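You operate a simulated robot arm through the tools that you are given. There is no shell and no other tool.

The job below is to be done with a simulated robot arm. You get a single attempt, and the scene is never put back.

## Task
Put things in order on the top of the steel table with the air box. At the end: the green bearing block stands where the teal grease can stood; the folded grey cloth stands on top of the brown closed carton; the teal grease can stands where the folded blue cloth stood; the folded blue cloth stands where the folded grey cloth stood; whatever was shut is shut again. Leave all else as you found it, and nothing knocked over.

Only the result counts: the job must be done as asked and must still hold three seconds after the hand-in. Knocking over, shifting, dropping, spilling or breaking anything else fails it. Flat cloth is picked up by pressing the open fingertips on it (5 to 10 N) and closing them slowly along it; thin cloth reads only 2 to 8 mm in the jaws.

## Robot
A 7-joint arm with a two-finger parallel gripper, fixed in place. Base frame: the origin is at the foot of the arm, x ahead of it, y to its left, z up; the work surface is at about z = 0. Readings come in m, degrees, newtons and seconds.
With the tool pointing down near the work surface it reaches from about 0.22 to 0.58 m from the base axis. Its first joint turns from -66.0 to 66.0 degrees. Payload 2.5 kg.
The tool frame sits at the grasp point between the pads (the TCP): z along the fingers, y along the line on which they close. The tips reach 0.023 m beyond it. Largest opening 0.094 m; finger width 0.038, thickness 0.01; the body of the gripper, 0.054 by 0.096 m, starts 0.039 m behind the TCP.
Orientation is that of the tool frame in the base frame, as [roll, pitch, yaw] about the fixed x, y, z axes, in that order (R = Rz(yaw) Ry(pitch) Rx(roll)). With the fingers straight down and closing along the base's y, the tool's x points along the base's -x, its y along +y and its z along -z.

## Interface
- The arm moves only by the tool move_arm. Its argument "increments" is a list of rows, each a list of 7 numbers: the opening, from 0 (shut) to 1 (fully open), then the shift along the tool's x, y, z in units of 250 mm (1.0 is 250 mm), then the turn, a rotation vector about the tool's x, y, z in units of 45 degrees (1.0 is 45 degrees). In form: [[jaw, dx, dy, dz, ax, ay, az], ...]. A call has 1 to 20 rows; each row is the pose to reach, as a shift and turn from the pose commanded when the call began, along the tool's axes at that moment. A call with a number of a shift or a turn outside -1 to 1 is refused whole. Rows are played at 5 a second. More than 0.05 m and 8.6 degrees between two rows, or a gripper value outside its range, and nothing of the call is played. A pose out of reach is approached as far as the arm can. The call stops where the force on the tool passes 40 N (or 10 N more than at its start, if that is more) or the arm is blocked; 0.2 s more then pass. The fingers move at their own pace (about 0.108 m/s each) and stop on an object; they squeeze with about 39 N. The grip force told is the motor's: it shows also when the fingers shut on nothing. Time passes only in rows, and 0.2 s behind the last, so rows that repeat a pose let the fingers close. It gives the time, the measured TCP pose, the force on the tool (base axes), the opening and the grip force at its end, in the units of the frame above (readings bear some noise), with the torque about the TCP (base axes, N m) and any sound that the robot's microphone picked up, and new pictures: "views" is both (left out), scene, wrist or none.
- Cameras (640 x 400 px; columns grow to the right, rows downward): "scene" is fixed at [0.1158, -0.4046, 0.5192]; the picture's right is [0.85, -0.53, 0.00], its down [-0.37, -0.60, -0.71] and it looks along [0.37, 0.60, -0.71] (base axes); focal length 233 px, centre (320, 200). "wrist" rides on the gripper at [0.086, 0.016, -0.074] in the tool frame; the picture's right is [-0.18, 0.98, 0.00], its down [-0.58, -0.11, -0.81] and it looks along [-0.79, -0.15, 0.59] (tool axes); focal length 243 px, centre (320, 200). There is no depth. A picture from a camera that has moved, and an enlarged one, comes with that camera's place and axes in the base frame and with its lens. The place of the scene camera against the robot may be out by one fixed shift of up to 0.018 m in any direction.
- enlarge(camera, box): a new picture of the part [left, top, right, bottom] of that camera's present view, enlarged. The clock stands still meanwhile.
- close_job(): hands the job in; it is judged then, once.

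Places have to be worked out from the pictures, the camera data and where the tool is seen. Open the gripper and draw the arm clear of the work before you hand the job in, unless the task says otherwise.

The tools are called as name(argument=value, ...) on one line, values as JSON. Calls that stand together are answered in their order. move_arm: Moves the arm, as the interface text tells. Its arguments: {"type":"object","properties":{"increments":{"type":"array","items":{"type":"array","items":{"type":"number"}}},"views":{"type":"string","enum":["both","scene","wrist","none"]}},"required":["increments"]} The other tools are called the same way: enlarge (camera, box) takes an enlarged picture of a part of a camera's view; close_job () hands the job in.

At the start:

```text
t: 0.0
tcp_pos: [0.3446, 0.0078, 0.2501]
orientation: [180.0, 0.0, 180.0]
contact_force: [0.3, -0.3, 0.7]
torque: [0.02, 0.02, 0.04]
finger_gap: 0.0938
finger_force: 0.0
```

scene: 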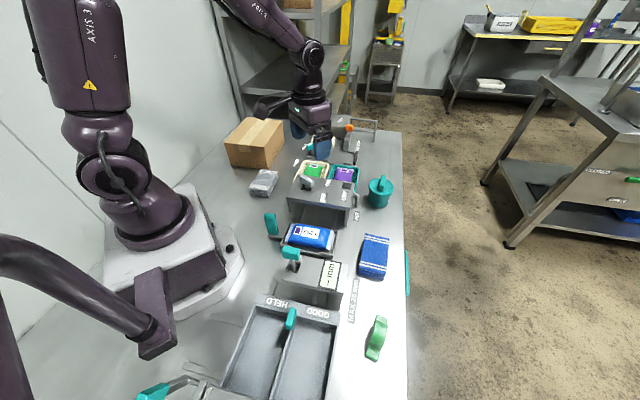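
wrist: 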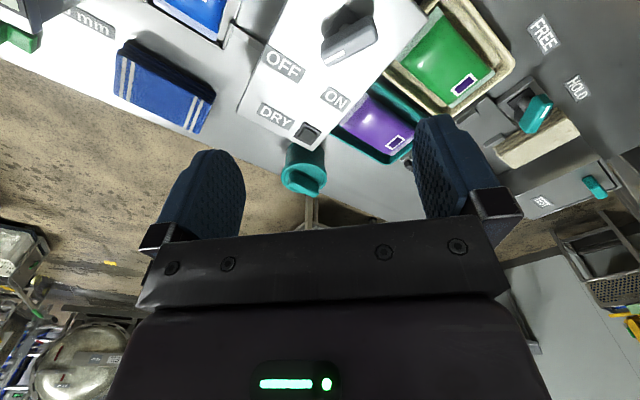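

I start by looking closely at the objects on the table in both cameras before moving anything.

enlarge(camera="scene", box=[220, 100, 420, 225])

enlarge(camera="scene", box=[220, 220, 440, 400])

enlarge(camera="wrist", box=[0, 0, 640, 240])

```text
3.20 times, centred on (320, 162) of scene
camera zoom: at [0.1158, -0.4046, 0.5192], right [0.85, -0.53, 0.0], down [-0.37, -0.6, -0.71], along [0.37, 0.6, -0.71], focal length 745 px, centre (320, 320)
```

zoom: 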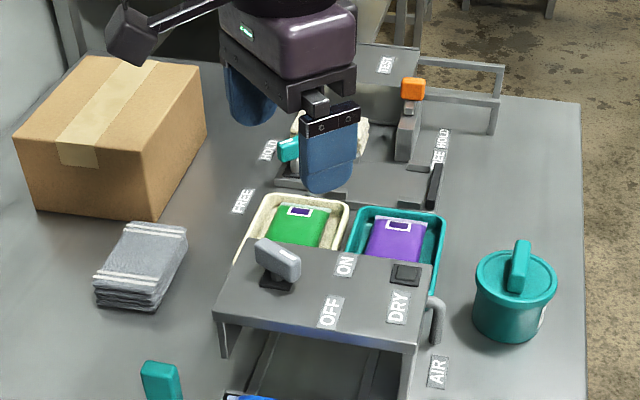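

```text
2.22 times, centred on (330, 310) of scene
camera zoom: at [0.1158, -0.4046, 0.5192], right [0.85, -0.53, 0.0], down [-0.37, -0.6, -0.71], along [0.37, 0.6, -0.71], focal length 518 px, centre (298, -44)
```

zoom: 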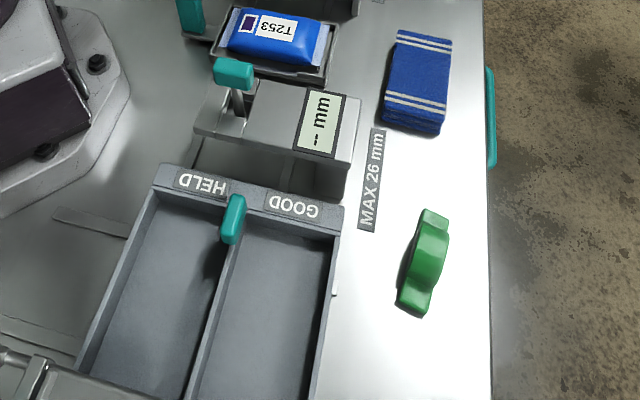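

```text
1.00 times, centred on (320, 120) of wrist (not enlarged: the box is as wide or as high as the picture)
camera zoom: at [0.2574, 0.0241, 0.3239], right [0.18, 0.98, 0.0], down [0.58, -0.11, 0.81], along [0.79, -0.15, -0.59], focal length 243 px, centre (320, 280)
```

zoom: 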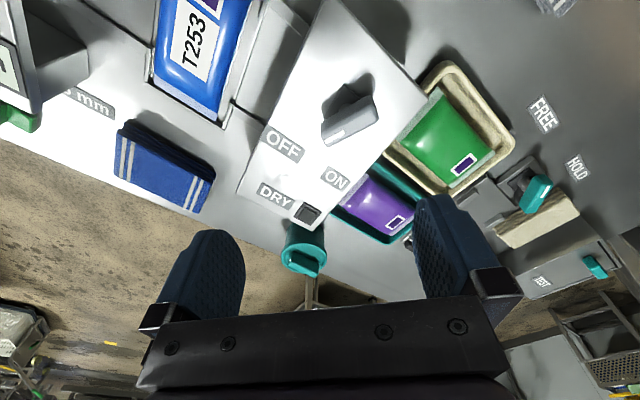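

The scene shows the grey cloth at about (0.26, 0.18), the carton beyond it, the can near (0.55, -0.06), the blue cloth near (0.39, -0.21) and the green block near (0.27, -0.35). I move to hover above the grey cloth, turned 45 degrees, so the wrist camera can measure it.

move_arm(increments=[[1, 0.05, 0.09, 0.02, 0, 0, -0.12], [1, 0.1, 0.18, 0.04, 0, 0, -0.25], [1, 0.15, 0.27, 0.06, 0, 0, -0.38], [1, 0.2, 0.36, 0.08, 0, 0, -0.5], [1, 0.25, 0.45, 0.1, 0, 0, -0.62], [1, 0.28, 0.54, 0.12, 0, 0, -0.75], [1, 0.31, 0.62, 0.16, 0, 0, -0.88], [1, 0.33, 0.7, 0.2, 0, 0, -1.0], [1, 0.33, 0.7, 0.2, 0, 0, -1.0]])

```text
t: 2.0
tcp_pos: [0.2614, 0.1836, 0.2011]
orientation: [179.9, 0.1, -135.0]
contact_force: [0.2, -0.1, -0.9]
torque: [0.0, -0.03, 0.01]
finger_gap: 0.0939
finger_force: 0.0
camera wrist: at [0.1881, 0.1327, 0.2736], right [-0.57, 0.82, 0.0], down [0.49, 0.33, 0.81], along [0.66, 0.46, -0.59], focal length 243 px, centre (320, 200)
```

scene: 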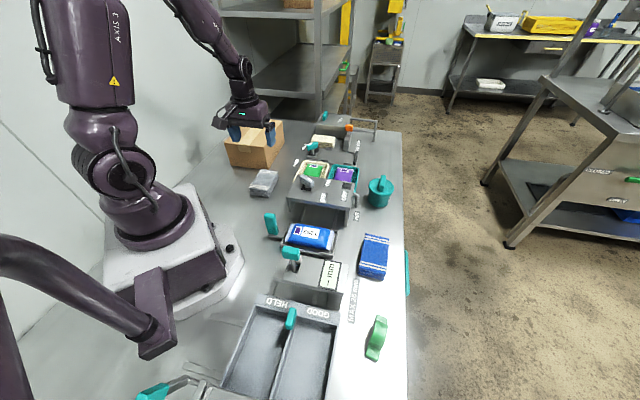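
wrist: 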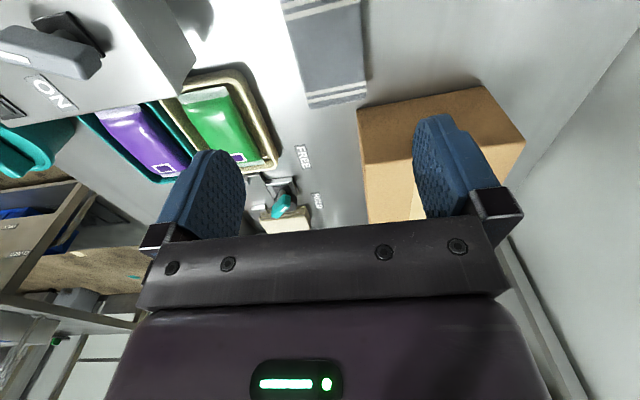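

The far short edge of the grey cloth lies near (0.33, 0.22) to (0.28, 0.265). I enlarge the wrist view to read the carton's edges and height.

enlarge(camera="wrist", box=[260, 0, 560, 240])

enlarge(camera="scene", box=[200, 80, 340, 220])

```text
1.67 times, centred on (410, 120) of wrist
camera zoom: at [0.1881, 0.1327, 0.2736], right [-0.57, 0.82, 0.0], down [0.49, 0.33, 0.81], along [0.66, 0.46, -0.59], focal length 404 px, centre (170, 333)
```

zoom: 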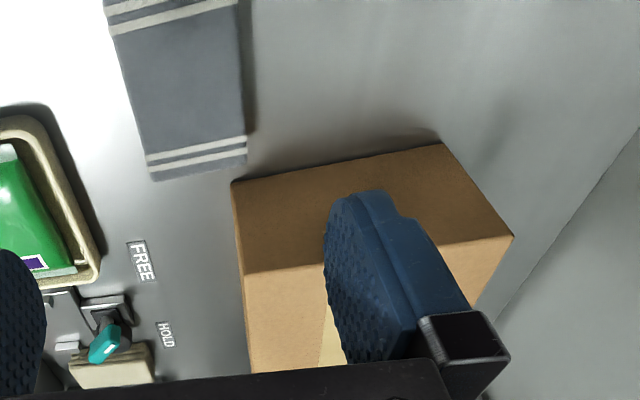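

```text
2.86 times, centred on (270, 150) of scene
camera zoom: at [0.1158, -0.4046, 0.5192], right [0.85, -0.53, 0.0], down [-0.37, -0.6, -0.71], along [0.37, 0.6, -0.71], focal length 666 px, centre (463, 343)
```

zoom: 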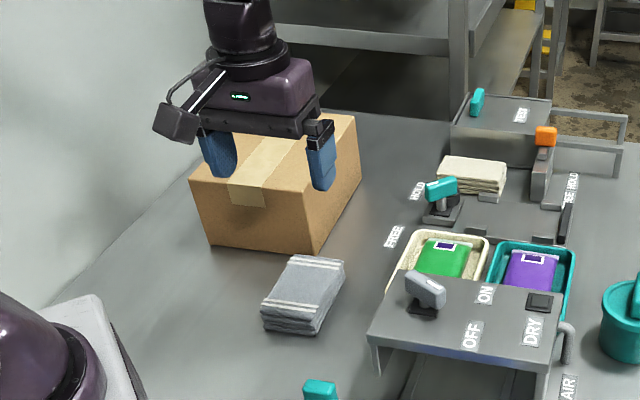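

The carton is about 0.10 m high, with its top centre near (0.318, 0.385) and its sides at about 45 degrees. I draw back 5.5 cm so the whole grey cloth comes into the wrist view.

move_arm(increments=[[1, 0.11, 0, 0, 0, 0, 0], [1, 0.22, 0, 0, 0, 0, 0], [1, 0.22, 0, 0, 0, 0, 0]], views="wrist")

enlarge(camera="wrist", box=[200, 0, 440, 150])

```text
t: 2.8
tcp_pos: [0.2236, 0.1444, 0.198]
orientation: [-179.9, 0.0, -134.9]
contact_force: [-1.0, 0.5, -0.2]
torque: [0.01, 0.01, -0.02]
finger_gap: 0.0937
finger_force: 0.1
camera wrist: at [0.1496, 0.0934, 0.2729], right [-0.57, 0.82, 0.0], down [0.49, 0.33, 0.81], along [0.67, 0.46, -0.59], focal length 243 px, centre (320, 200)
```

wrist: 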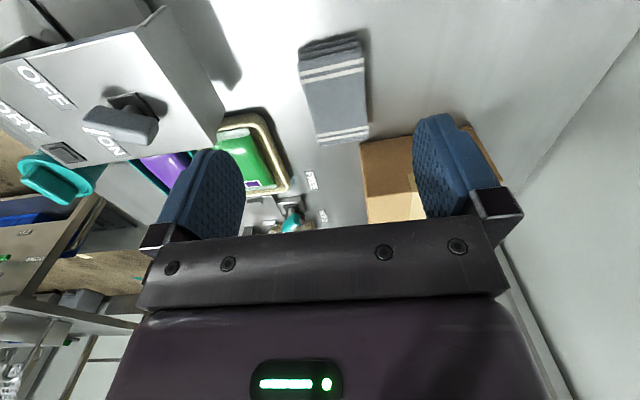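

```text
2.67 times, centred on (320, 75) of wrist
camera zoom: at [0.1496, 0.0934, 0.2729], right [-0.57, 0.82, 0.0], down [0.49, 0.33, 0.81], along [0.67, 0.46, -0.59], focal length 647 px, centre (320, 533)
```

zoom: 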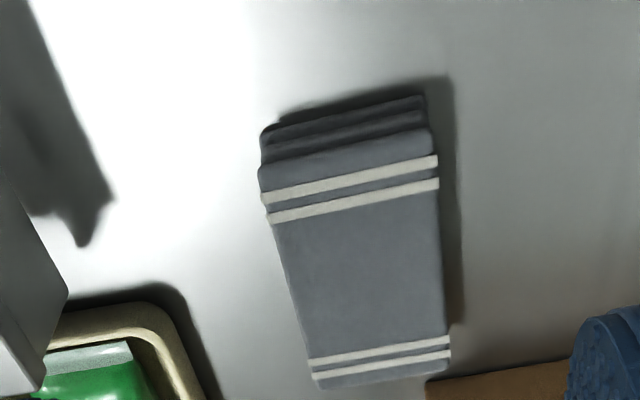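

The grey cloth measures about 0.109 x 0.063 m, roughly 25 mm thick, centred near (0.2695, 0.2005) with its long axis at 45 degrees. I move over it to z = 0.08 with the fingers straddling its width.

move_arm(increments=[[1, -0.1, 0.01, 0.0, 0, 0, 0], [1, -0.2, 0.02, 0.08, 0, 0, 0], [1, -0.288, 0.029, 0.2, 0, 0, 0], [1, -0.288, 0.029, 0.34, 0, 0, 0], [1, -0.288, 0.029, 0.472, 0, 0, 0], [1, -0.288, 0.029, 0.472, 0, 0, 0]])

enlarge(camera="wrist", box=[160, 0, 480, 200])

enlarge(camera="scene", box=[210, 110, 330, 220])

```text
t: 4.2
tcp_pos: [0.2706, 0.2025, 0.0808]
orientation: [-179.9, 0.0, -135.0]
contact_force: [0.1, -0.5, 0.2]
torque: [0.0, 0.03, 0.04]
finger_gap: 0.094
finger_force: 0.0
camera wrist: at [0.1956, 0.1508, 0.1541], right [-0.56, 0.83, 0.0], down [0.49, 0.33, 0.81], along [0.67, 0.46, -0.59], focal length 243 px, centre (320, 200)
```

scene: 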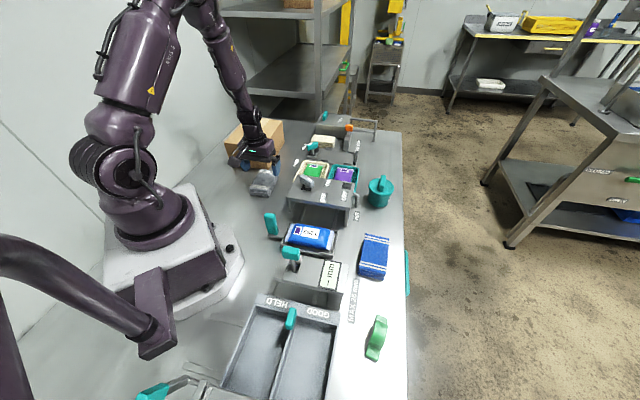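
wrist: 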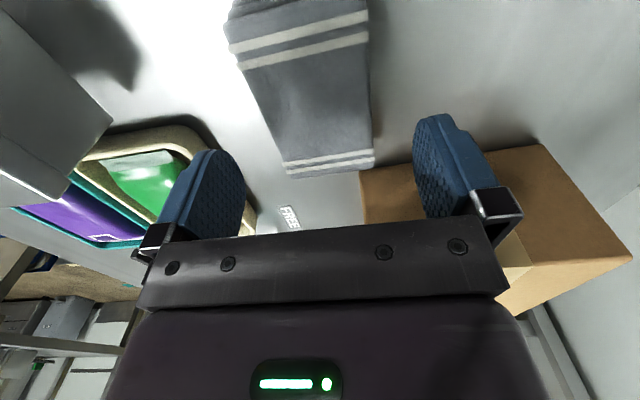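

```text
2.00 times, centred on (320, 100) of wrist
camera zoom: at [0.1956, 0.1508, 0.1541], right [-0.56, 0.83, 0.0], down [0.49, 0.33, 0.81], along [0.67, 0.46, -0.59], focal length 485 px, centre (320, 400)
```

zoom: 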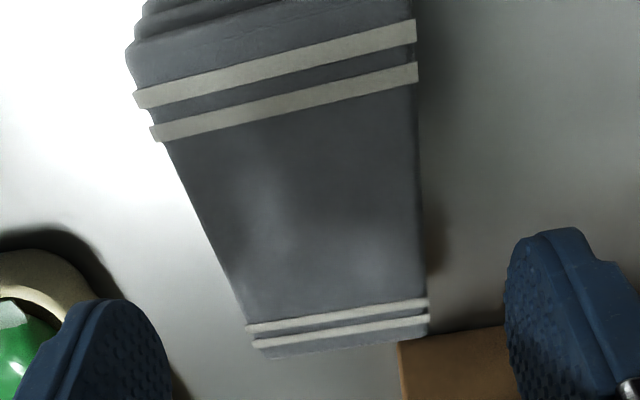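

```text
3.64 times, centred on (270, 165) of scene
camera zoom: at [0.1158, -0.4046, 0.5192], right [0.85, -0.53, 0.0], down [-0.37, -0.6, -0.71], along [0.37, 0.6, -0.71], focal length 847 px, centre (502, 327)
```

zoom: 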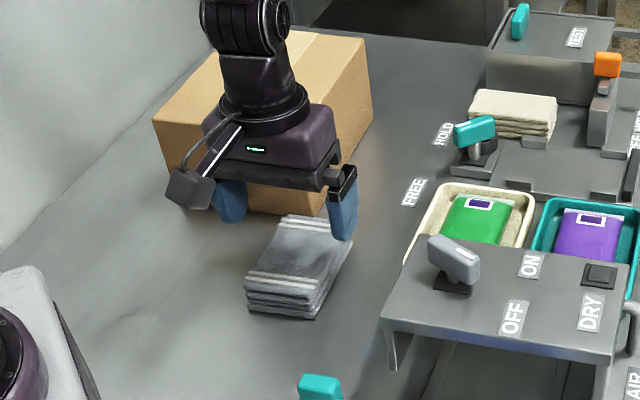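

The cloth is centred between the fingers and the point under the TCP is about 5 mm short of its middle. I correct that and lower to z = 0.03, tips about 7 mm over the table.

move_arm(increments=[[1, -0.01, 0, 0.06, 0, 0, 0], [1, -0.02, 0, 0.12, 0, 0, 0], [1, -0.02, 0, 0.17, 0, 0, 0], [1, -0.02, 0, 0.2, 0, 0, 0], [1, -0.02, 0, 0.2, 0, 0, 0]])

enlarge(camera="scene", box=[210, 110, 330, 220])

```text
t: 5.4
tcp_pos: [0.2722, 0.2036, 0.0316]
orientation: [-179.9, 0.0, -135.0]
contact_force: [-0.5, -0.1, 0.1]
torque: [-0.01, 0.03, 0.0]
finger_gap: 0.0939
finger_force: 0.0
camera wrist: at [0.1988, 0.154, 0.1057], right [-0.56, 0.83, 0.0], down [0.49, 0.33, 0.81], along [0.67, 0.46, -0.59], focal length 243 px, centre (320, 200)
```

scene: 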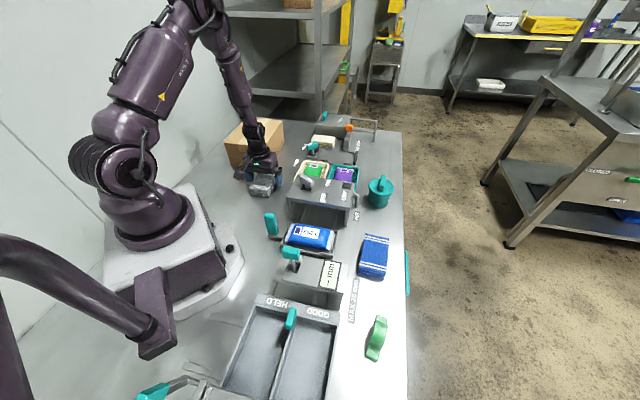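
wrist: 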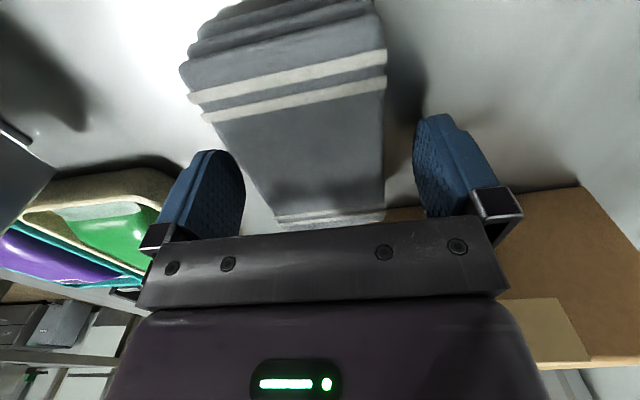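

```text
3.64 times, centred on (270, 165) of scene
camera zoom: at [0.1158, -0.4046, 0.5192], right [0.85, -0.53, 0.0], down [-0.37, -0.6, -0.71], along [0.37, 0.6, -0.71], focal length 847 px, centre (502, 327)
```

zoom: 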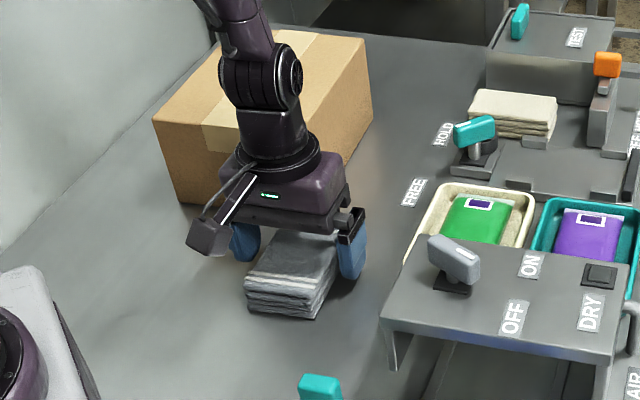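

The fingers straddle the cloth with clearance both sides, no contact. I close slowly onto its sides and watch the opening reading.

move_arm(increments=[[0.9, 0, 0, 0, 0, 0, 0], [0.82, 0, 0, 0, 0, 0, 0], [0.76, 0, 0, 0, 0, 0, 0], [0.7, 0, 0, 0, 0, 0, 0], [0.67, 0, 0, 0, 0, 0, 0], [0.64, 0, 0, 0, 0, 0, 0], [0.61, 0, 0, 0, 0, 0, 0], [0.58, 0, 0, 0, 0, 0, 0], [0.58, 0, 0, 0, 0, 0, 0]])

```text
t: 7.4
tcp_pos: [0.2734, 0.2044, 0.0314]
orientation: [179.9, 0.0, -135.0]
contact_force: [0.8, -0.4, 1.7]
torque: [-0.08, -0.06, 0.05]
finger_gap: 0.0644
finger_force: 39.5
camera wrist: at [0.1988, 0.154, 0.1059], right [-0.56, 0.83, 0.0], down [0.49, 0.33, 0.81], along [0.67, 0.46, -0.59], focal length 243 px, centre (320, 200)
```

scene: 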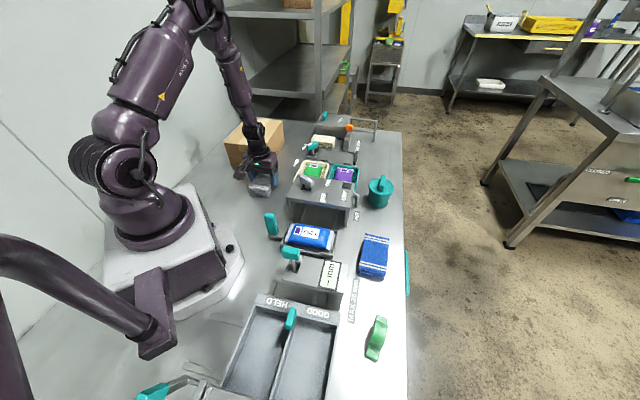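
wrist: 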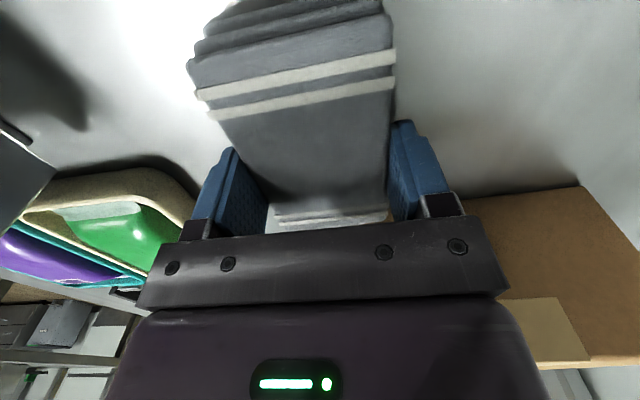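

The fingers stopped at 64 mm with full squeeze, so the cloth behaves as a firm stack. I lift it straight up to about z = 0.19.

move_arm(increments=[[0.5, 0, 0, 0, 0, 0, 0], [0.5, 0, 0, -0.04, 0, 0, 0], [0.5, 0, 0, -0.1, 0, 0, 0], [0.5, 0, 0, -0.2, 0, 0, 0], [0.5, 0, 0, -0.34, 0, 0, 0], [0.5, 0, 0, -0.48, 0, 0, 0], [0.5, 0, 0, -0.62, 0, 0, 0], [0.5, 0, 0, -0.62, 0, 0, 0]])

enlarge(camera="scene", box=[210, 80, 330, 220])

```text
t: 9.2
tcp_pos: [0.2712, 0.2052, 0.1871]
orientation: [180.0, 0.0, -135.0]
contact_force: [-0.2, 0.2, -0.6]
torque: [-0.02, -0.02, -0.02]
finger_gap: 0.064
finger_force: 39.3
camera wrist: at [0.1973, 0.1548, 0.2611], right [-0.57, 0.83, 0.0], down [0.49, 0.33, 0.81], along [0.67, 0.46, -0.59], focal length 243 px, centre (320, 200)
```

scene: 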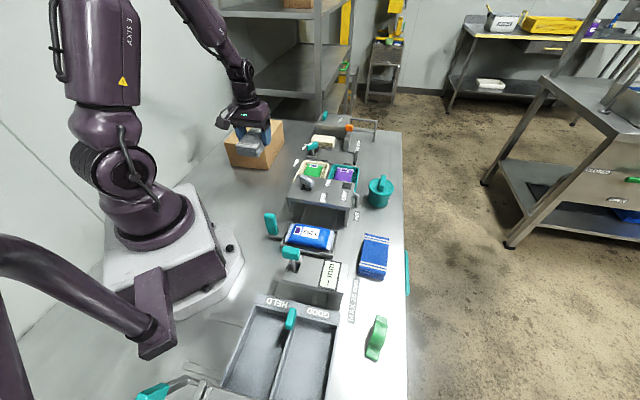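
wrist: 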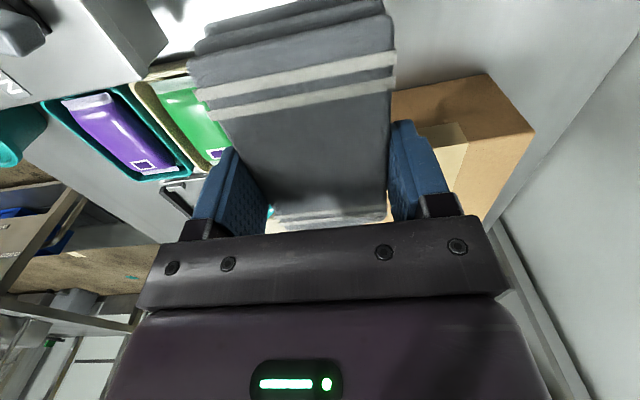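

```text
2.86 times, centred on (270, 150) of scene
camera zoom: at [0.1158, -0.4046, 0.5192], right [0.85, -0.53, 0.0], down [-0.37, -0.6, -0.71], along [0.37, 0.6, -0.71], focal length 666 px, centre (463, 343)
```

zoom: 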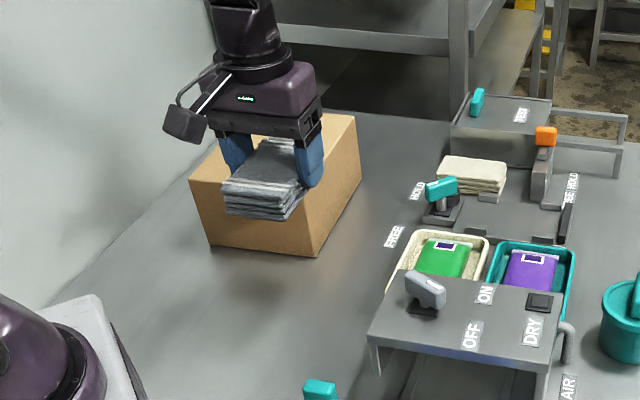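

The cloth is held cleanly 15 cm above the table. I carry it at this height to above the carton's top centre near (0.318, 0.385).

move_arm(increments=[[0.5, -0.1, 0.06, 0, 0, 0, 0], [0.5, -0.22, 0.13, 0, 0, 0, 0], [0.5, -0.34, 0.2, 0, 0, 0, 0], [0.5, -0.46, 0.27, 0, 0, 0, 0], [0.5, -0.56, 0.34, 0, 0, 0, 0], [0.5, -0.642, 0.385, 0, 0, 0, 0], [0.5, -0.642, 0.385, 0, 0, 0, 0]])

enlarge(camera="scene", box=[200, 70, 340, 200])

```text
t: 10.8
tcp_pos: [0.3182, 0.385, 0.1862]
orientation: [180.0, 0.1, -135.1]
contact_force: [0.7, -0.2, -0.1]
torque: [-0.02, 0.0, -0.03]
finger_gap: 0.0638
finger_force: 39.2
camera wrist: at [0.2456, 0.3358, 0.2611], right [-0.56, 0.83, 0.0], down [0.49, 0.33, 0.81], along [0.67, 0.46, -0.59], focal length 243 px, centre (320, 200)
```

scene: 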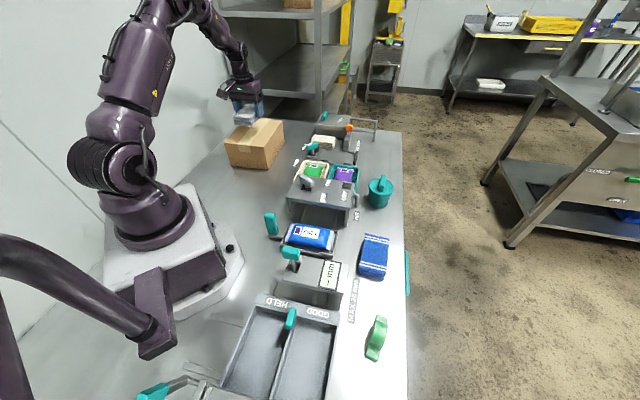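
wrist: 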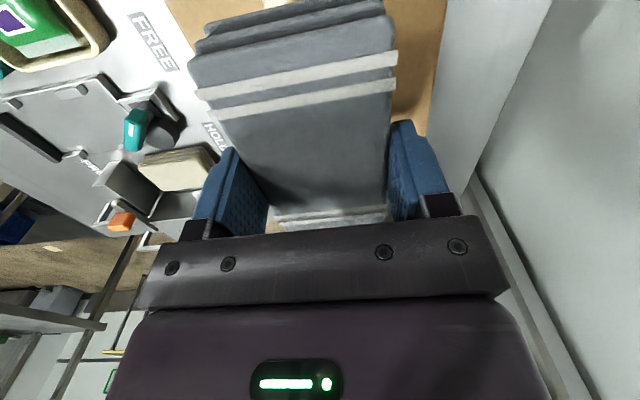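

```text
3.08 times, centred on (270, 135) of scene
camera zoom: at [0.1158, -0.4046, 0.5192], right [0.85, -0.53, 0.0], down [-0.37, -0.6, -0.71], along [0.37, 0.6, -0.71], focal length 717 px, centre (474, 400)
```

zoom: 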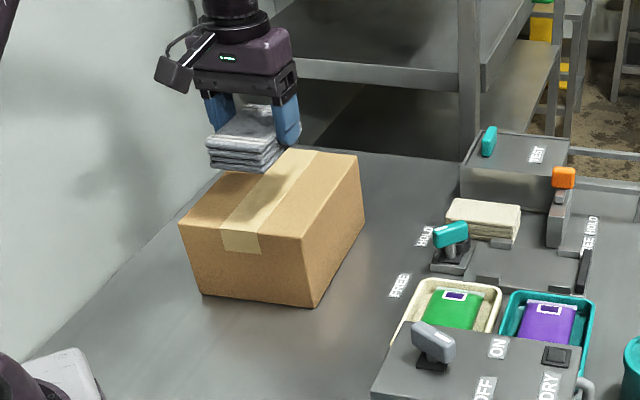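

The carton's top centre computes to about (0.322, 0.38), so the cloth is over it. I lower to just above the carton lid.

move_arm(increments=[[0.5, 0, 0, 0.08, 0, 0, 0], [0.5, 0, 0, 0.15, 0, 0, 0], [0.5, 0, 0, 0.19, 0, 0, 0], [0.5, 0, 0, 0.206, 0, 0, 0], [0.5, 0, 0, 0.206, 0, 0, 0]])

enlarge(camera="scene", box=[210, 80, 310, 180])

```text
t: 12.0
tcp_pos: [0.3183, 0.3847, 0.1348]
orientation: [-179.9, -0.1, -135.0]
contact_force: [1.3, -0.2, -0.6]
torque: [0.01, -0.02, -0.04]
finger_gap: 0.0637
finger_force: 38.9
camera wrist: at [0.2444, 0.3352, 0.2098], right [-0.56, 0.83, 0.0], down [0.49, 0.33, 0.81], along [0.67, 0.46, -0.59], focal length 243 px, centre (320, 200)
```

scene: 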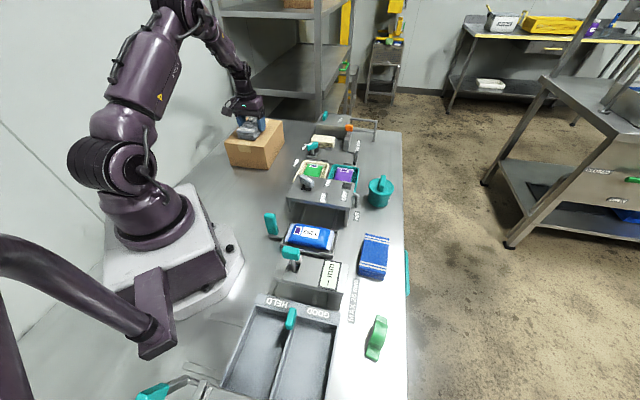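
wrist: 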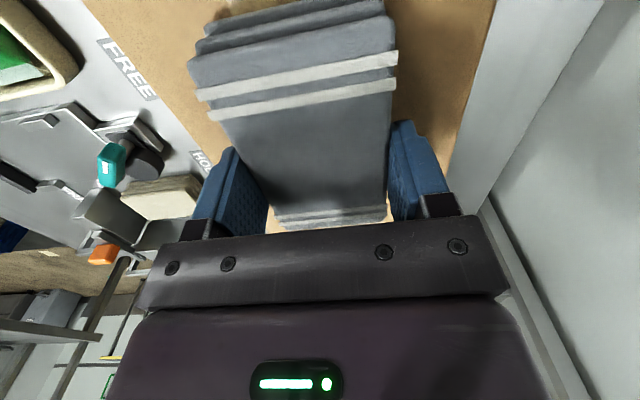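

```text
4.00 times, centred on (260, 130) of scene
camera zoom: at [0.1158, -0.4046, 0.5192], right [0.85, -0.53, 0.0], down [-0.37, -0.6, -0.71], along [0.37, 0.6, -0.71], focal length 932 px, centre (560, 480)
```

zoom: 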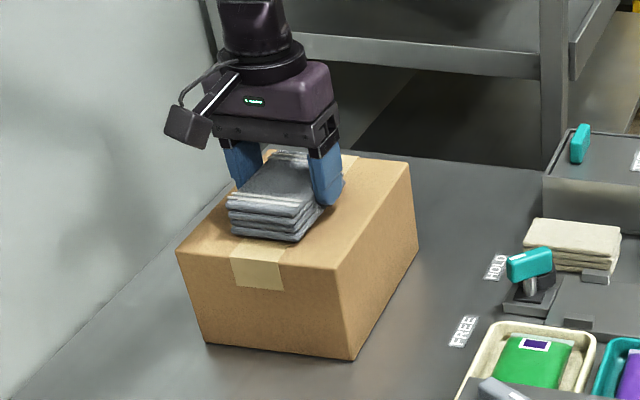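

The cloth hovers just above the lid in the middle of the carton. I ease down 3 mm and read the force.

move_arm(increments=[[0.5, 0, 0, 0.004, 0, 0, 0], [0.5, 0, 0, 0.008, 0, 0, 0], [0.5, 0, 0, 0.012, 0, 0, 0], [0.5, 0, 0, 0.012, 0, 0, 0]], views="none")

```text
t: 13.0
tcp_pos: [0.3186, 0.3866, 0.1322]
orientation: [-180.0, 0.0, -135.0]
contact_force: [0.0, -0.2, -0.3]
torque: [0.0, 0.01, -0.01]
finger_gap: 0.0642
finger_force: 39.3
```

No contact yet at z = 0.132. I keep easing down in 1 mm steps.

move_arm(increments=[[0.5, 0, 0, 0.004, 0, 0, 0], [0.5, 0, 0, 0.008, 0, 0, 0], [0.5, 0, 0, 0.008, 0, 0, 0]], views="none")

```text
t: 13.8
tcp_pos: [0.3179, 0.3865, 0.131]
orientation: [179.9, 0.2, -134.9]
contact_force: [-4.8, -6.6, 19.1]
torque: [-0.39, 0.3, 0.03]
finger_gap: 0.0642
finger_force: 38.6
```

The cloth touches the lid (19 N up). I ease back 1 mm, open the fingers gently, and let it settle.

move_arm(increments=[[0.5, 0, 0, -0.003, 0, 0, 0], [0.7, 0, 0, -0.003, 0, 0, 0], [0.75, 0, 0, -0.003, 0, 0, 0], [0.85, 0, 0, -0.003, 0, 0, 0], [0.9, 0, 0, -0.003, 0, 0, 0], [0.9, 0, 0, -0.003, 0, 0, 0]])

enlarge(camera="scene", box=[210, 80, 310, 180])

```text
t: 15.2
tcp_pos: [0.3182, 0.3854, 0.1292]
orientation: [180.0, 0.0, -135.0]
contact_force: [0.5, -0.1, -0.4]
torque: [0.0, 0.0, 0.01]
finger_gap: 0.0844
finger_force: 0.1
camera wrist: at [0.2449, 0.3354, 0.2053], right [-0.56, 0.83, 0.0], down [0.49, 0.33, 0.81], along [0.67, 0.46, -0.59], focal length 243 px, centre (320, 200)
```

scene: 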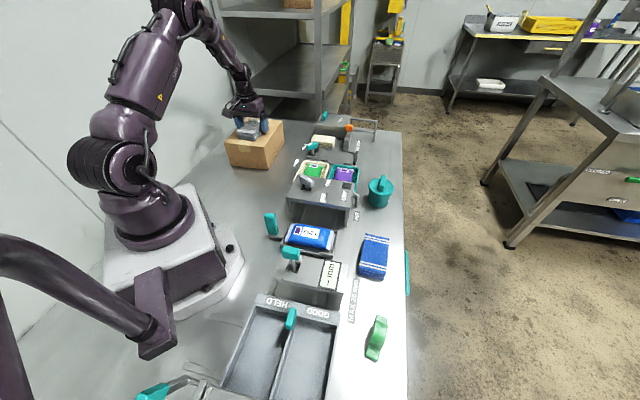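
wrist: 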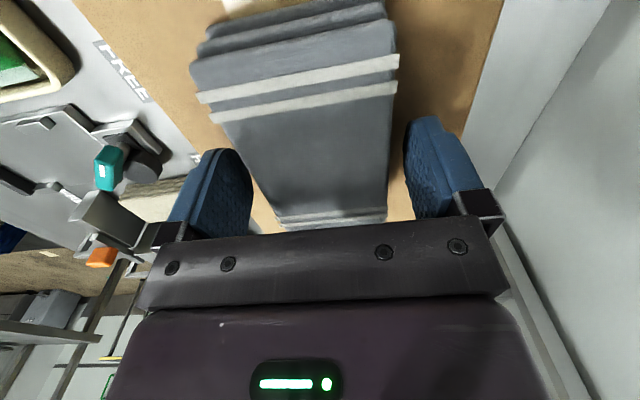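

```text
4.00 times, centred on (260, 130) of scene
camera zoom: at [0.1158, -0.4046, 0.5192], right [0.85, -0.53, 0.0], down [-0.37, -0.6, -0.71], along [0.37, 0.6, -0.71], focal length 932 px, centre (560, 480)
```

zoom: 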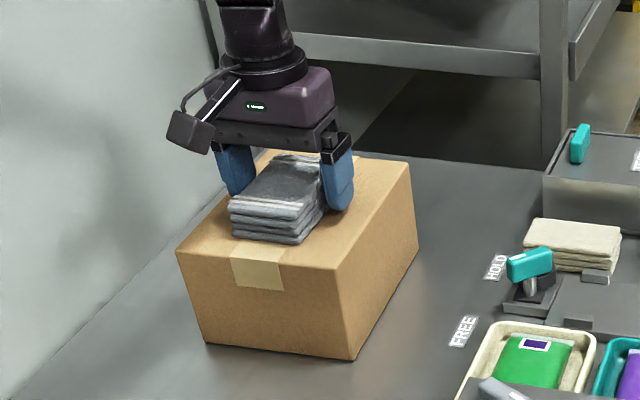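

The cloth rests on the carton, fingers free on both sides. I rise straight up, then start across toward the blue cloth at z ≈ 0.25.

move_arm(increments=[[0.9, 0, 0, -0.08, 0, 0, 0], [0.9, 0, 0, -0.2, 0, 0, 0], [1, 0, 0, -0.36, 0, 0, 0], [1, 0, 0, -0.5, 0, 0, 0], [1, 0.12, -0.15, -0.5, 0, 0, 0], [1, 0.24, -0.31, -0.5, 0, 0, 0], [1, 0.36, -0.47, -0.5, 0, 0, 0], [1, 0.48, -0.62, -0.5, 0, 0, 0], [1, 0.6, -0.77, -0.5, 0, 0, 0], [1, 0.7, -0.9, -0.5, 0, 0, 0], [1, 0.7, -0.9, -0.5, 0, 0, 0]])

enlarge(camera="scene", box=[200, 80, 340, 200])

```text
t: 17.6
tcp_pos: [0.3524, 0.1032, 0.2543]
orientation: [180.0, 0.0, -135.1]
contact_force: [-0.4, -0.7, 0.3]
torque: [0.01, -0.01, -0.02]
finger_gap: 0.0943
finger_force: 0.1
camera wrist: at [0.2788, 0.0523, 0.3283], right [-0.57, 0.82, 0.0], down [0.49, 0.33, 0.81], along [0.67, 0.46, -0.59], focal length 243 px, centre (320, 200)
```

scene: 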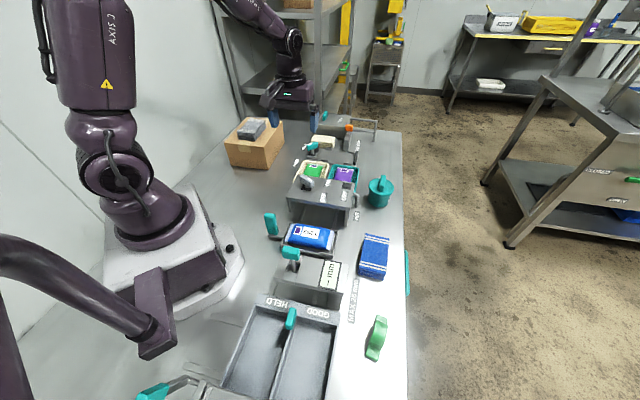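
wrist: 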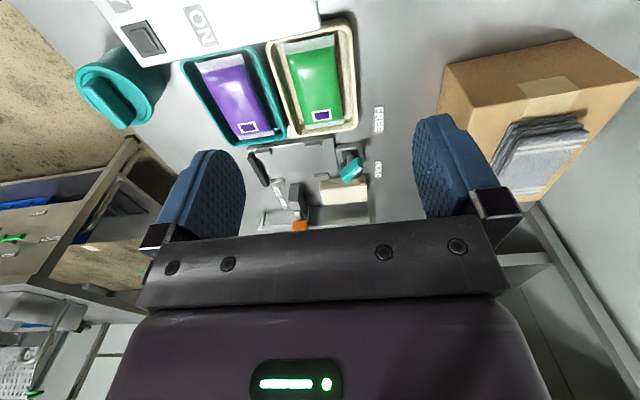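

```text
3.33 times, centred on (270, 140) of scene
camera zoom: at [0.1158, -0.4047, 0.5192], right [0.85, -0.53, 0.0], down [-0.37, -0.6, -0.71], along [0.37, 0.6, -0.71], focal length 776 px, centre (487, 400)
```

zoom: 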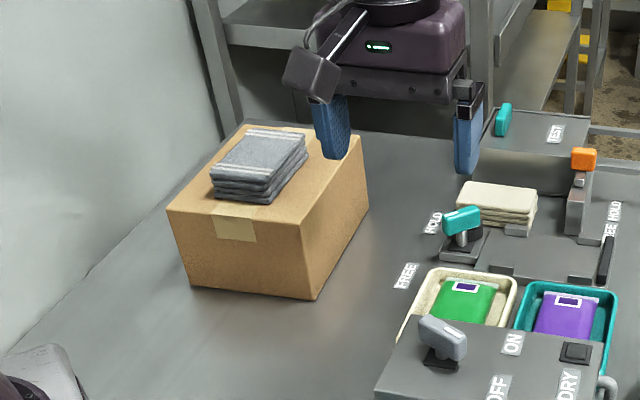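

The grey cloth lies squarely on the carton. I carry on to a spot just behind the blue cloth, at z = 0.20, to measure it with the wrist camera.

move_arm(increments=[[1, 0.13, -0.13, 0, 0, 0, 0], [1, 0.26, -0.26, 0, 0, 0, 0], [1, 0.39, -0.39, 0, 0, 0, 0], [1, 0.52, -0.52, 0, 0, 0, 0], [1, 0.65, -0.65, 0, 0, 0, 0], [1, 0.78, -0.78, 0.05, 0, 0, 0], [1, 0.88, -0.88, 0.12, 0, 0, 0], [1, 0.963, -0.972, 0.226, 0, 0, 0], [1, 0.963, -0.972, 0.226, 0, 0, 0]])

enlarge(camera="wrist", box=[200, 0, 440, 150])

```text
t: 19.6
tcp_pos: [0.3543, -0.2403, 0.202]
orientation: [-180.0, 0.0, -135.0]
contact_force: [-0.6, 0.0, 0.4]
torque: [-0.02, -0.03, -0.02]
finger_gap: 0.094
finger_force: 0.1
camera wrist: at [0.2808, -0.2901, 0.2752], right [-0.56, 0.83, 0.0], down [0.49, 0.33, 0.81], along [0.67, 0.46, -0.59], focal length 243 px, centre (320, 200)
```

scene: 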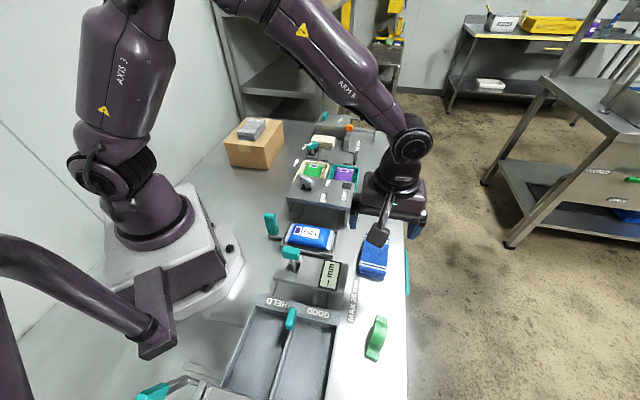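
wrist: 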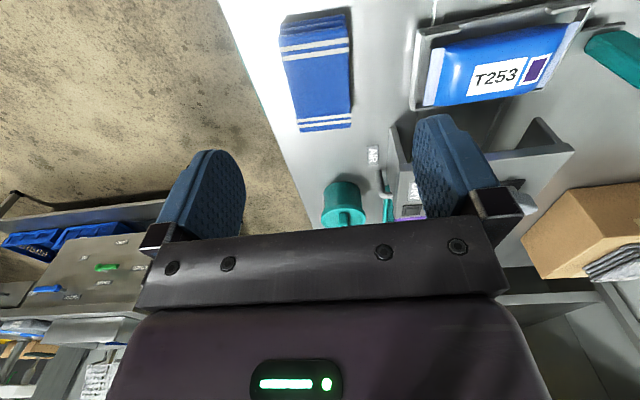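

```text
2.67 times, centred on (320, 75) of wrist
camera zoom: at [0.2808, -0.2901, 0.2752], right [-0.56, 0.83, 0.0], down [0.49, 0.33, 0.81], along [0.67, 0.46, -0.59], focal length 647 px, centre (320, 533)
```

zoom: 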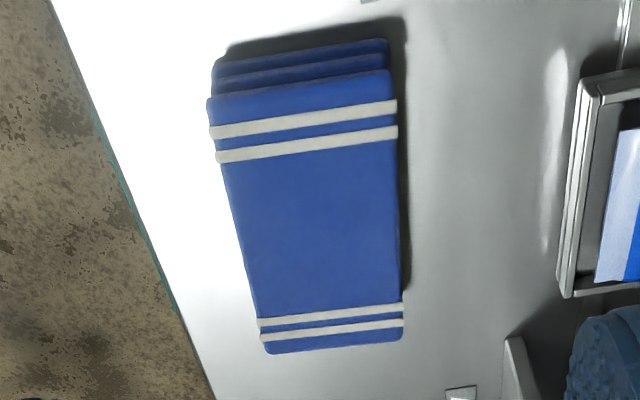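

The blue cloth's centre works out at about (0.398, -0.210), its long axis at about 41.5 degrees. I move over it, turning 3.5 degrees to match, and lower to z = 0.08.

move_arm(increments=[[1, -0.1, -0.02, 0.0, 0, 0, 0.04], [1, -0.207, -0.0365, 0.08, 0, 0, 0.078], [1, -0.207, -0.0365, 0.22, 0, 0, 0.078], [1, -0.207, -0.0365, 0.36, 0, 0, 0.078], [1, -0.207, -0.0365, 0.48, 0, 0, 0.078], [1, -0.207, -0.0365, 0.48, 0, 0, 0.078]])

enlarge(camera="wrist", box=[160, 0, 480, 200])

```text
t: 21.0
tcp_pos: [0.3993, -0.2089, 0.0809]
orientation: [-180.0, 0.1, -138.5]
contact_force: [0.7, -0.5, 0.6]
torque: [0.02, 0.0, 0.0]
finger_gap: 0.094
finger_force: 0.1
camera wrist: at [0.3228, -0.2551, 0.1547], right [-0.51, 0.86, 0.0], down [0.51, 0.3, 0.81], along [0.69, 0.41, -0.59], focal length 243 px, centre (320, 200)
```

scene: 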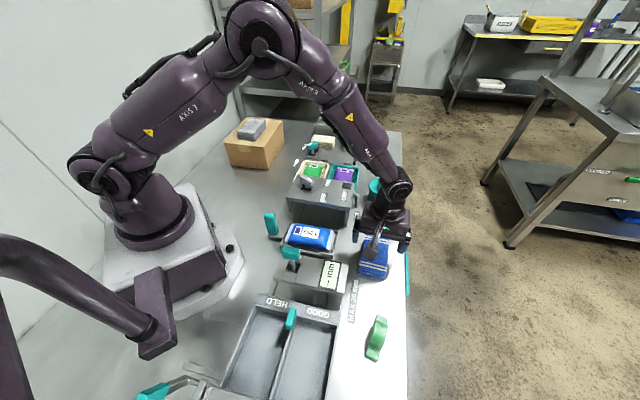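
wrist: 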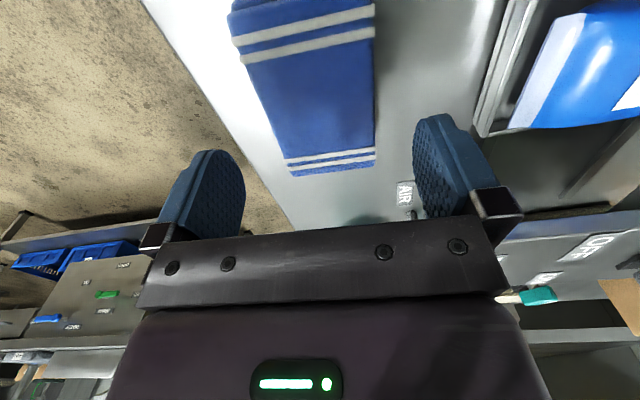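

```text
2.00 times, centred on (320, 100) of wrist
camera zoom: at [0.3228, -0.2551, 0.1547], right [-0.51, 0.86, 0.0], down [0.51, 0.3, 0.81], along [0.69, 0.41, -0.59], focal length 485 px, centre (320, 400)
```

zoom: 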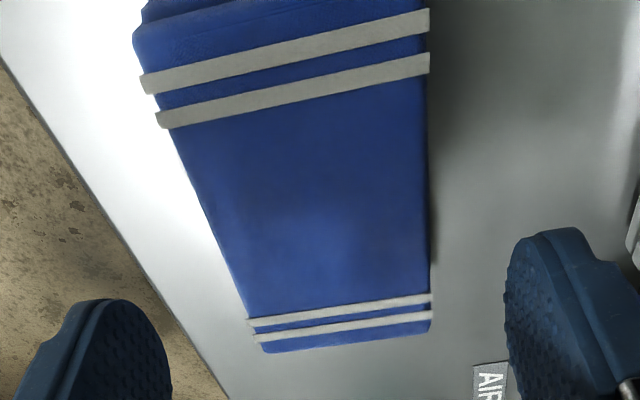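

The blue cloth is centred between the fingers both ways, so its place is (0.398, -0.2095). I lower to z = 0.032.

move_arm(increments=[[1, 0, 0, 0.06, 0, 0, 0], [1, 0, 0, 0.12, 0, 0, 0], [1, 0, 0, 0.17, 0, 0, 0], [1, 0, 0, 0.192, 0, 0, 0], [1, 0, 0, 0.192, 0, 0, 0]])

enlarge(camera="scene", box=[310, 190, 430, 300])

```text
t: 22.2
tcp_pos: [0.3979, -0.2094, 0.0324]
orientation: [-180.0, 0.0, -138.5]
contact_force: [-0.3, -0.3, -0.1]
torque: [0.02, 0.03, -0.04]
finger_gap: 0.094
finger_force: 0.1
camera wrist: at [0.3219, -0.2547, 0.1062], right [-0.51, 0.86, 0.0], down [0.51, 0.3, 0.81], along [0.69, 0.41, -0.59], focal length 243 px, centre (320, 200)
```

scene: 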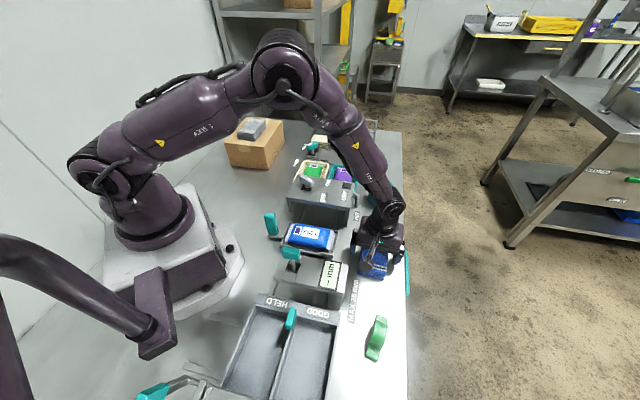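
wrist: 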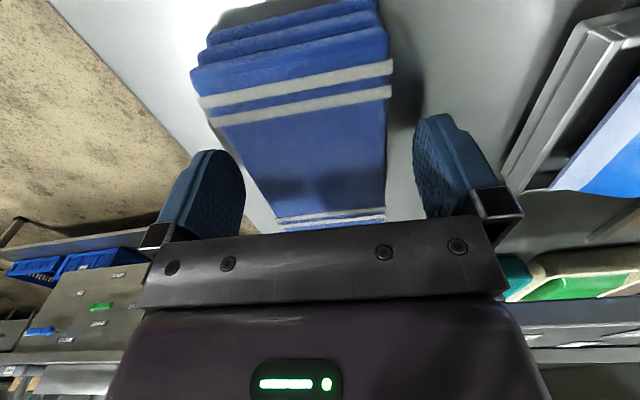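

```text
3.64 times, centred on (370, 245) of scene
camera zoom: at [0.1158, -0.4046, 0.5192], right [0.85, -0.53, 0.0], down [-0.37, -0.6, -0.71], along [0.37, 0.6, -0.71], focal length 847 px, centre (138, 36)
```

zoom: 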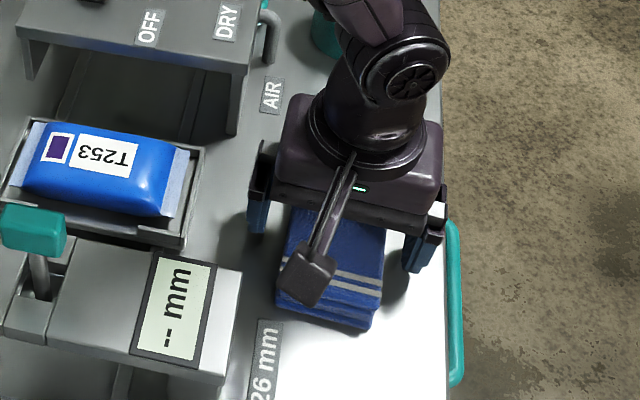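

Fingers are clear on both sides of the blue cloth and nothing is touching. I close slowly on it.

move_arm(increments=[[0.9, 0, 0, 0, 0, 0, 0], [0.82, 0, 0, 0, 0, 0, 0], [0.76, 0, 0, 0, 0, 0, 0], [0.7, 0, 0, 0, 0, 0, 0], [0.67, 0, 0, 0, 0, 0, 0], [0.64, 0, 0, 0, 0, 0, 0], [0.58, 0, 0, 0, 0, 0, 0], [0.5, 0, 0, 0, 0, 0, 0], [0.5, 0, 0, 0, 0, 0, 0]])

```text
t: 24.2
tcp_pos: [0.3992, -0.2089, 0.0313]
orientation: [180.0, 0.0, -138.6]
contact_force: [-0.3, -0.2, 1.0]
torque: [-0.01, 0.0, 0.08]
finger_gap: 0.064
finger_force: 39.1
camera wrist: at [0.322, -0.2548, 0.1065], right [-0.51, 0.86, 0.0], down [0.51, 0.3, 0.81], along [0.69, 0.41, -0.59], focal length 243 px, centre (320, 200)
```

scene: 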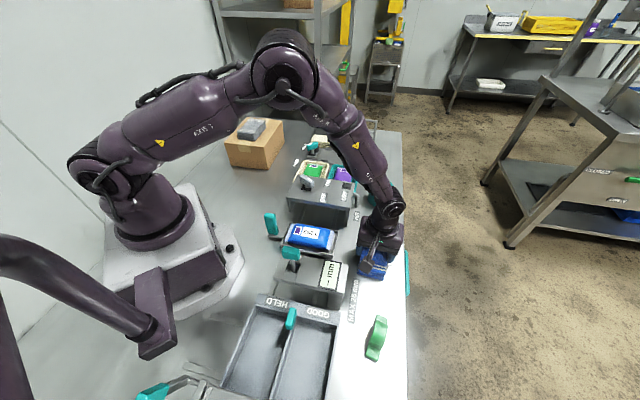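
wrist: 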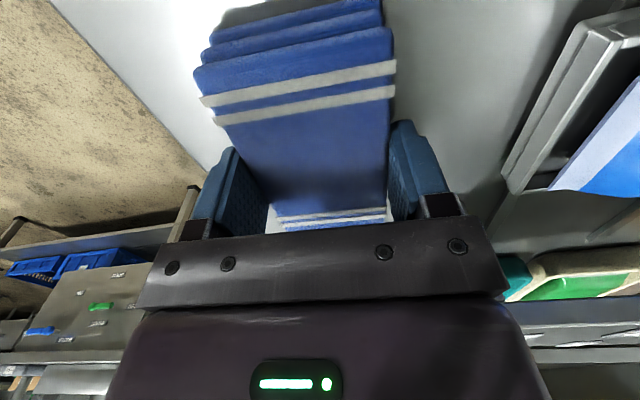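

The blue cloth is gripped at 64 mm. I lift it 0.22 m and begin carrying it across toward the grey cloth's old place.

move_arm(increments=[[0.5, 0, 0, -0.04, 0, 0, 0], [0.5, 0, 0, -0.14, 0, 0, 0], [0.5, 0, 0, -0.3, 0, 0, 0], [0.5, 0, 0, -0.48, 0, 0, 0], [0.5, 0, 0, -0.66, 0, 0, 0], [0.5, 0, 0, -0.84, 0, 0, 0], [0.5, -0.03, 0.07, -0.9, 0, 0, 0], [0.5, -0.11, 0.23, -0.9, 0, 0, 0], [0.5, -0.18, 0.4, -0.9, 0, 0, 0], [0.5, -0.25, 0.56, -0.9, 0, 0, 0], [0.5, -0.33, 0.7, -0.9, 0, 0, 0], [0.5, -0.36, 0.778, -0.9, 0, 0, 0], [0.5, -0.36, 0.778, -0.9, 0, 0, 0]])

```text
t: 27.0
tcp_pos: [0.3362, -0.0045, 0.2554]
orientation: [-180.0, 0.1, -138.5]
contact_force: [0.3, -0.8, -0.8]
torque: [-0.02, 0.01, -0.03]
finger_gap: 0.0642
finger_force: 39.8
camera wrist: at [0.2598, -0.0495, 0.3304], right [-0.51, 0.86, 0.0], down [0.51, 0.3, 0.81], along [0.69, 0.41, -0.59], focal length 243 px, centre (320, 200)
```

scene: 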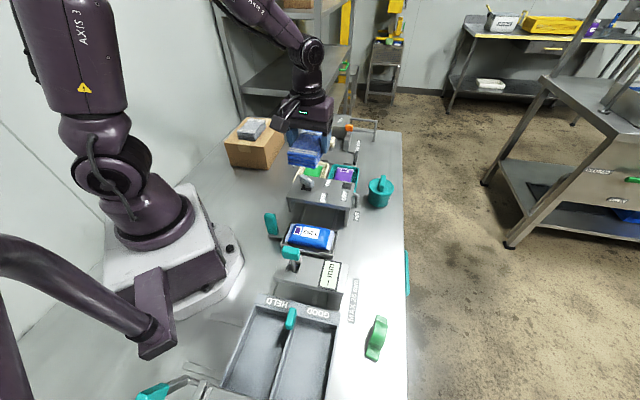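
wrist: 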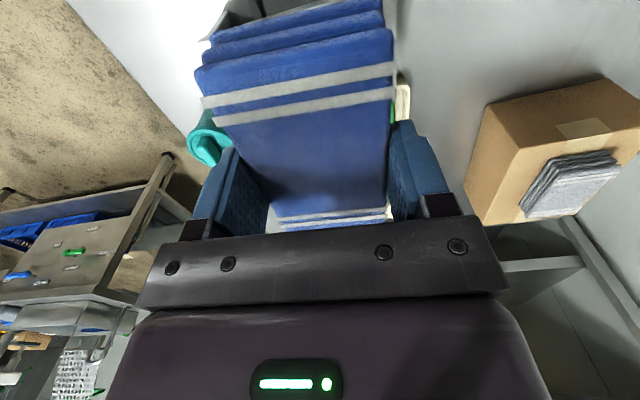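

The cloth is held steady at mid-way. I complete the carry to (0.275, 0.201), turning to the grey cloth's angle, and lower to z = 0.10.

move_arm(increments=[[0.5, -0.07, 0.15, 0, 0, 0, -0.02], [0.5, -0.14, 0.31, 0, 0, 0, -0.04], [0.5, -0.22, 0.47, 0, 0, 0, -0.06], [0.5, -0.29, 0.62, 0, 0, 0, -0.08], [0.5, -0.34, 0.73, 0, 0, 0, -0.085], [0.5, -0.36, 0.778, 0.06, 0, 0, -0.085], [0.5, -0.36, 0.778, 0.22, 0, 0, -0.085], [0.5, -0.36, 0.778, 0.38, 0, 0, -0.085], [0.5, -0.36, 0.778, 0.52, 0, 0, -0.085], [0.5, -0.36, 0.778, 0.628, 0, 0, -0.085], [0.5, -0.36, 0.778, 0.628, 0, 0, -0.085]])

enlarge(camera="scene", box=[210, 110, 330, 220])

```text
t: 29.4
tcp_pos: [0.2748, 0.202, 0.0999]
orientation: [-179.9, 0.0, -134.7]
contact_force: [0.0, 0.0, -0.3]
torque: [0.03, 0.02, 0.03]
finger_gap: 0.064
finger_force: 39.1
camera wrist: at [0.2023, 0.1509, 0.1735], right [-0.57, 0.82, 0.0], down [0.49, 0.34, 0.81], along [0.66, 0.46, -0.59], focal length 243 px, centre (320, 200)
```

scene: 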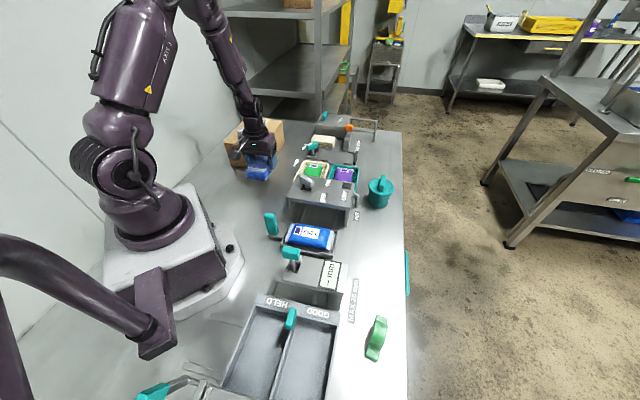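
wrist: 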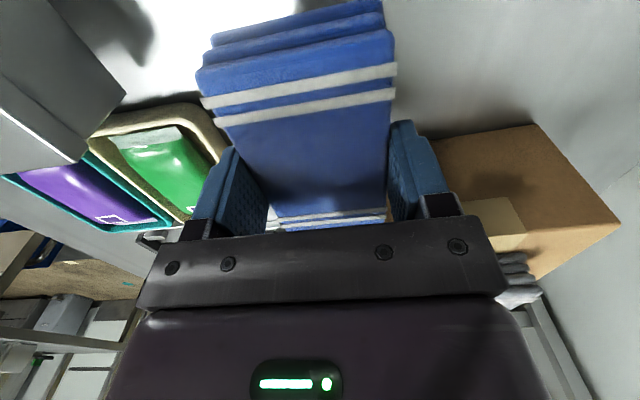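

```text
3.64 times, centred on (270, 165) of scene
camera zoom: at [0.1158, -0.4046, 0.5192], right [0.85, -0.53, 0.0], down [-0.37, -0.6, -0.71], along [0.37, 0.6, -0.71], focal length 847 px, centre (502, 327)
```

zoom: 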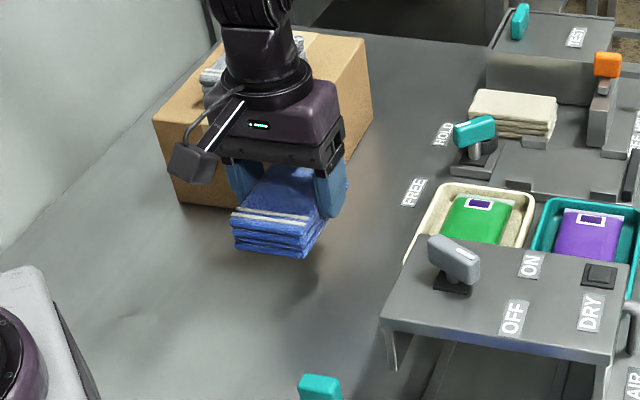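

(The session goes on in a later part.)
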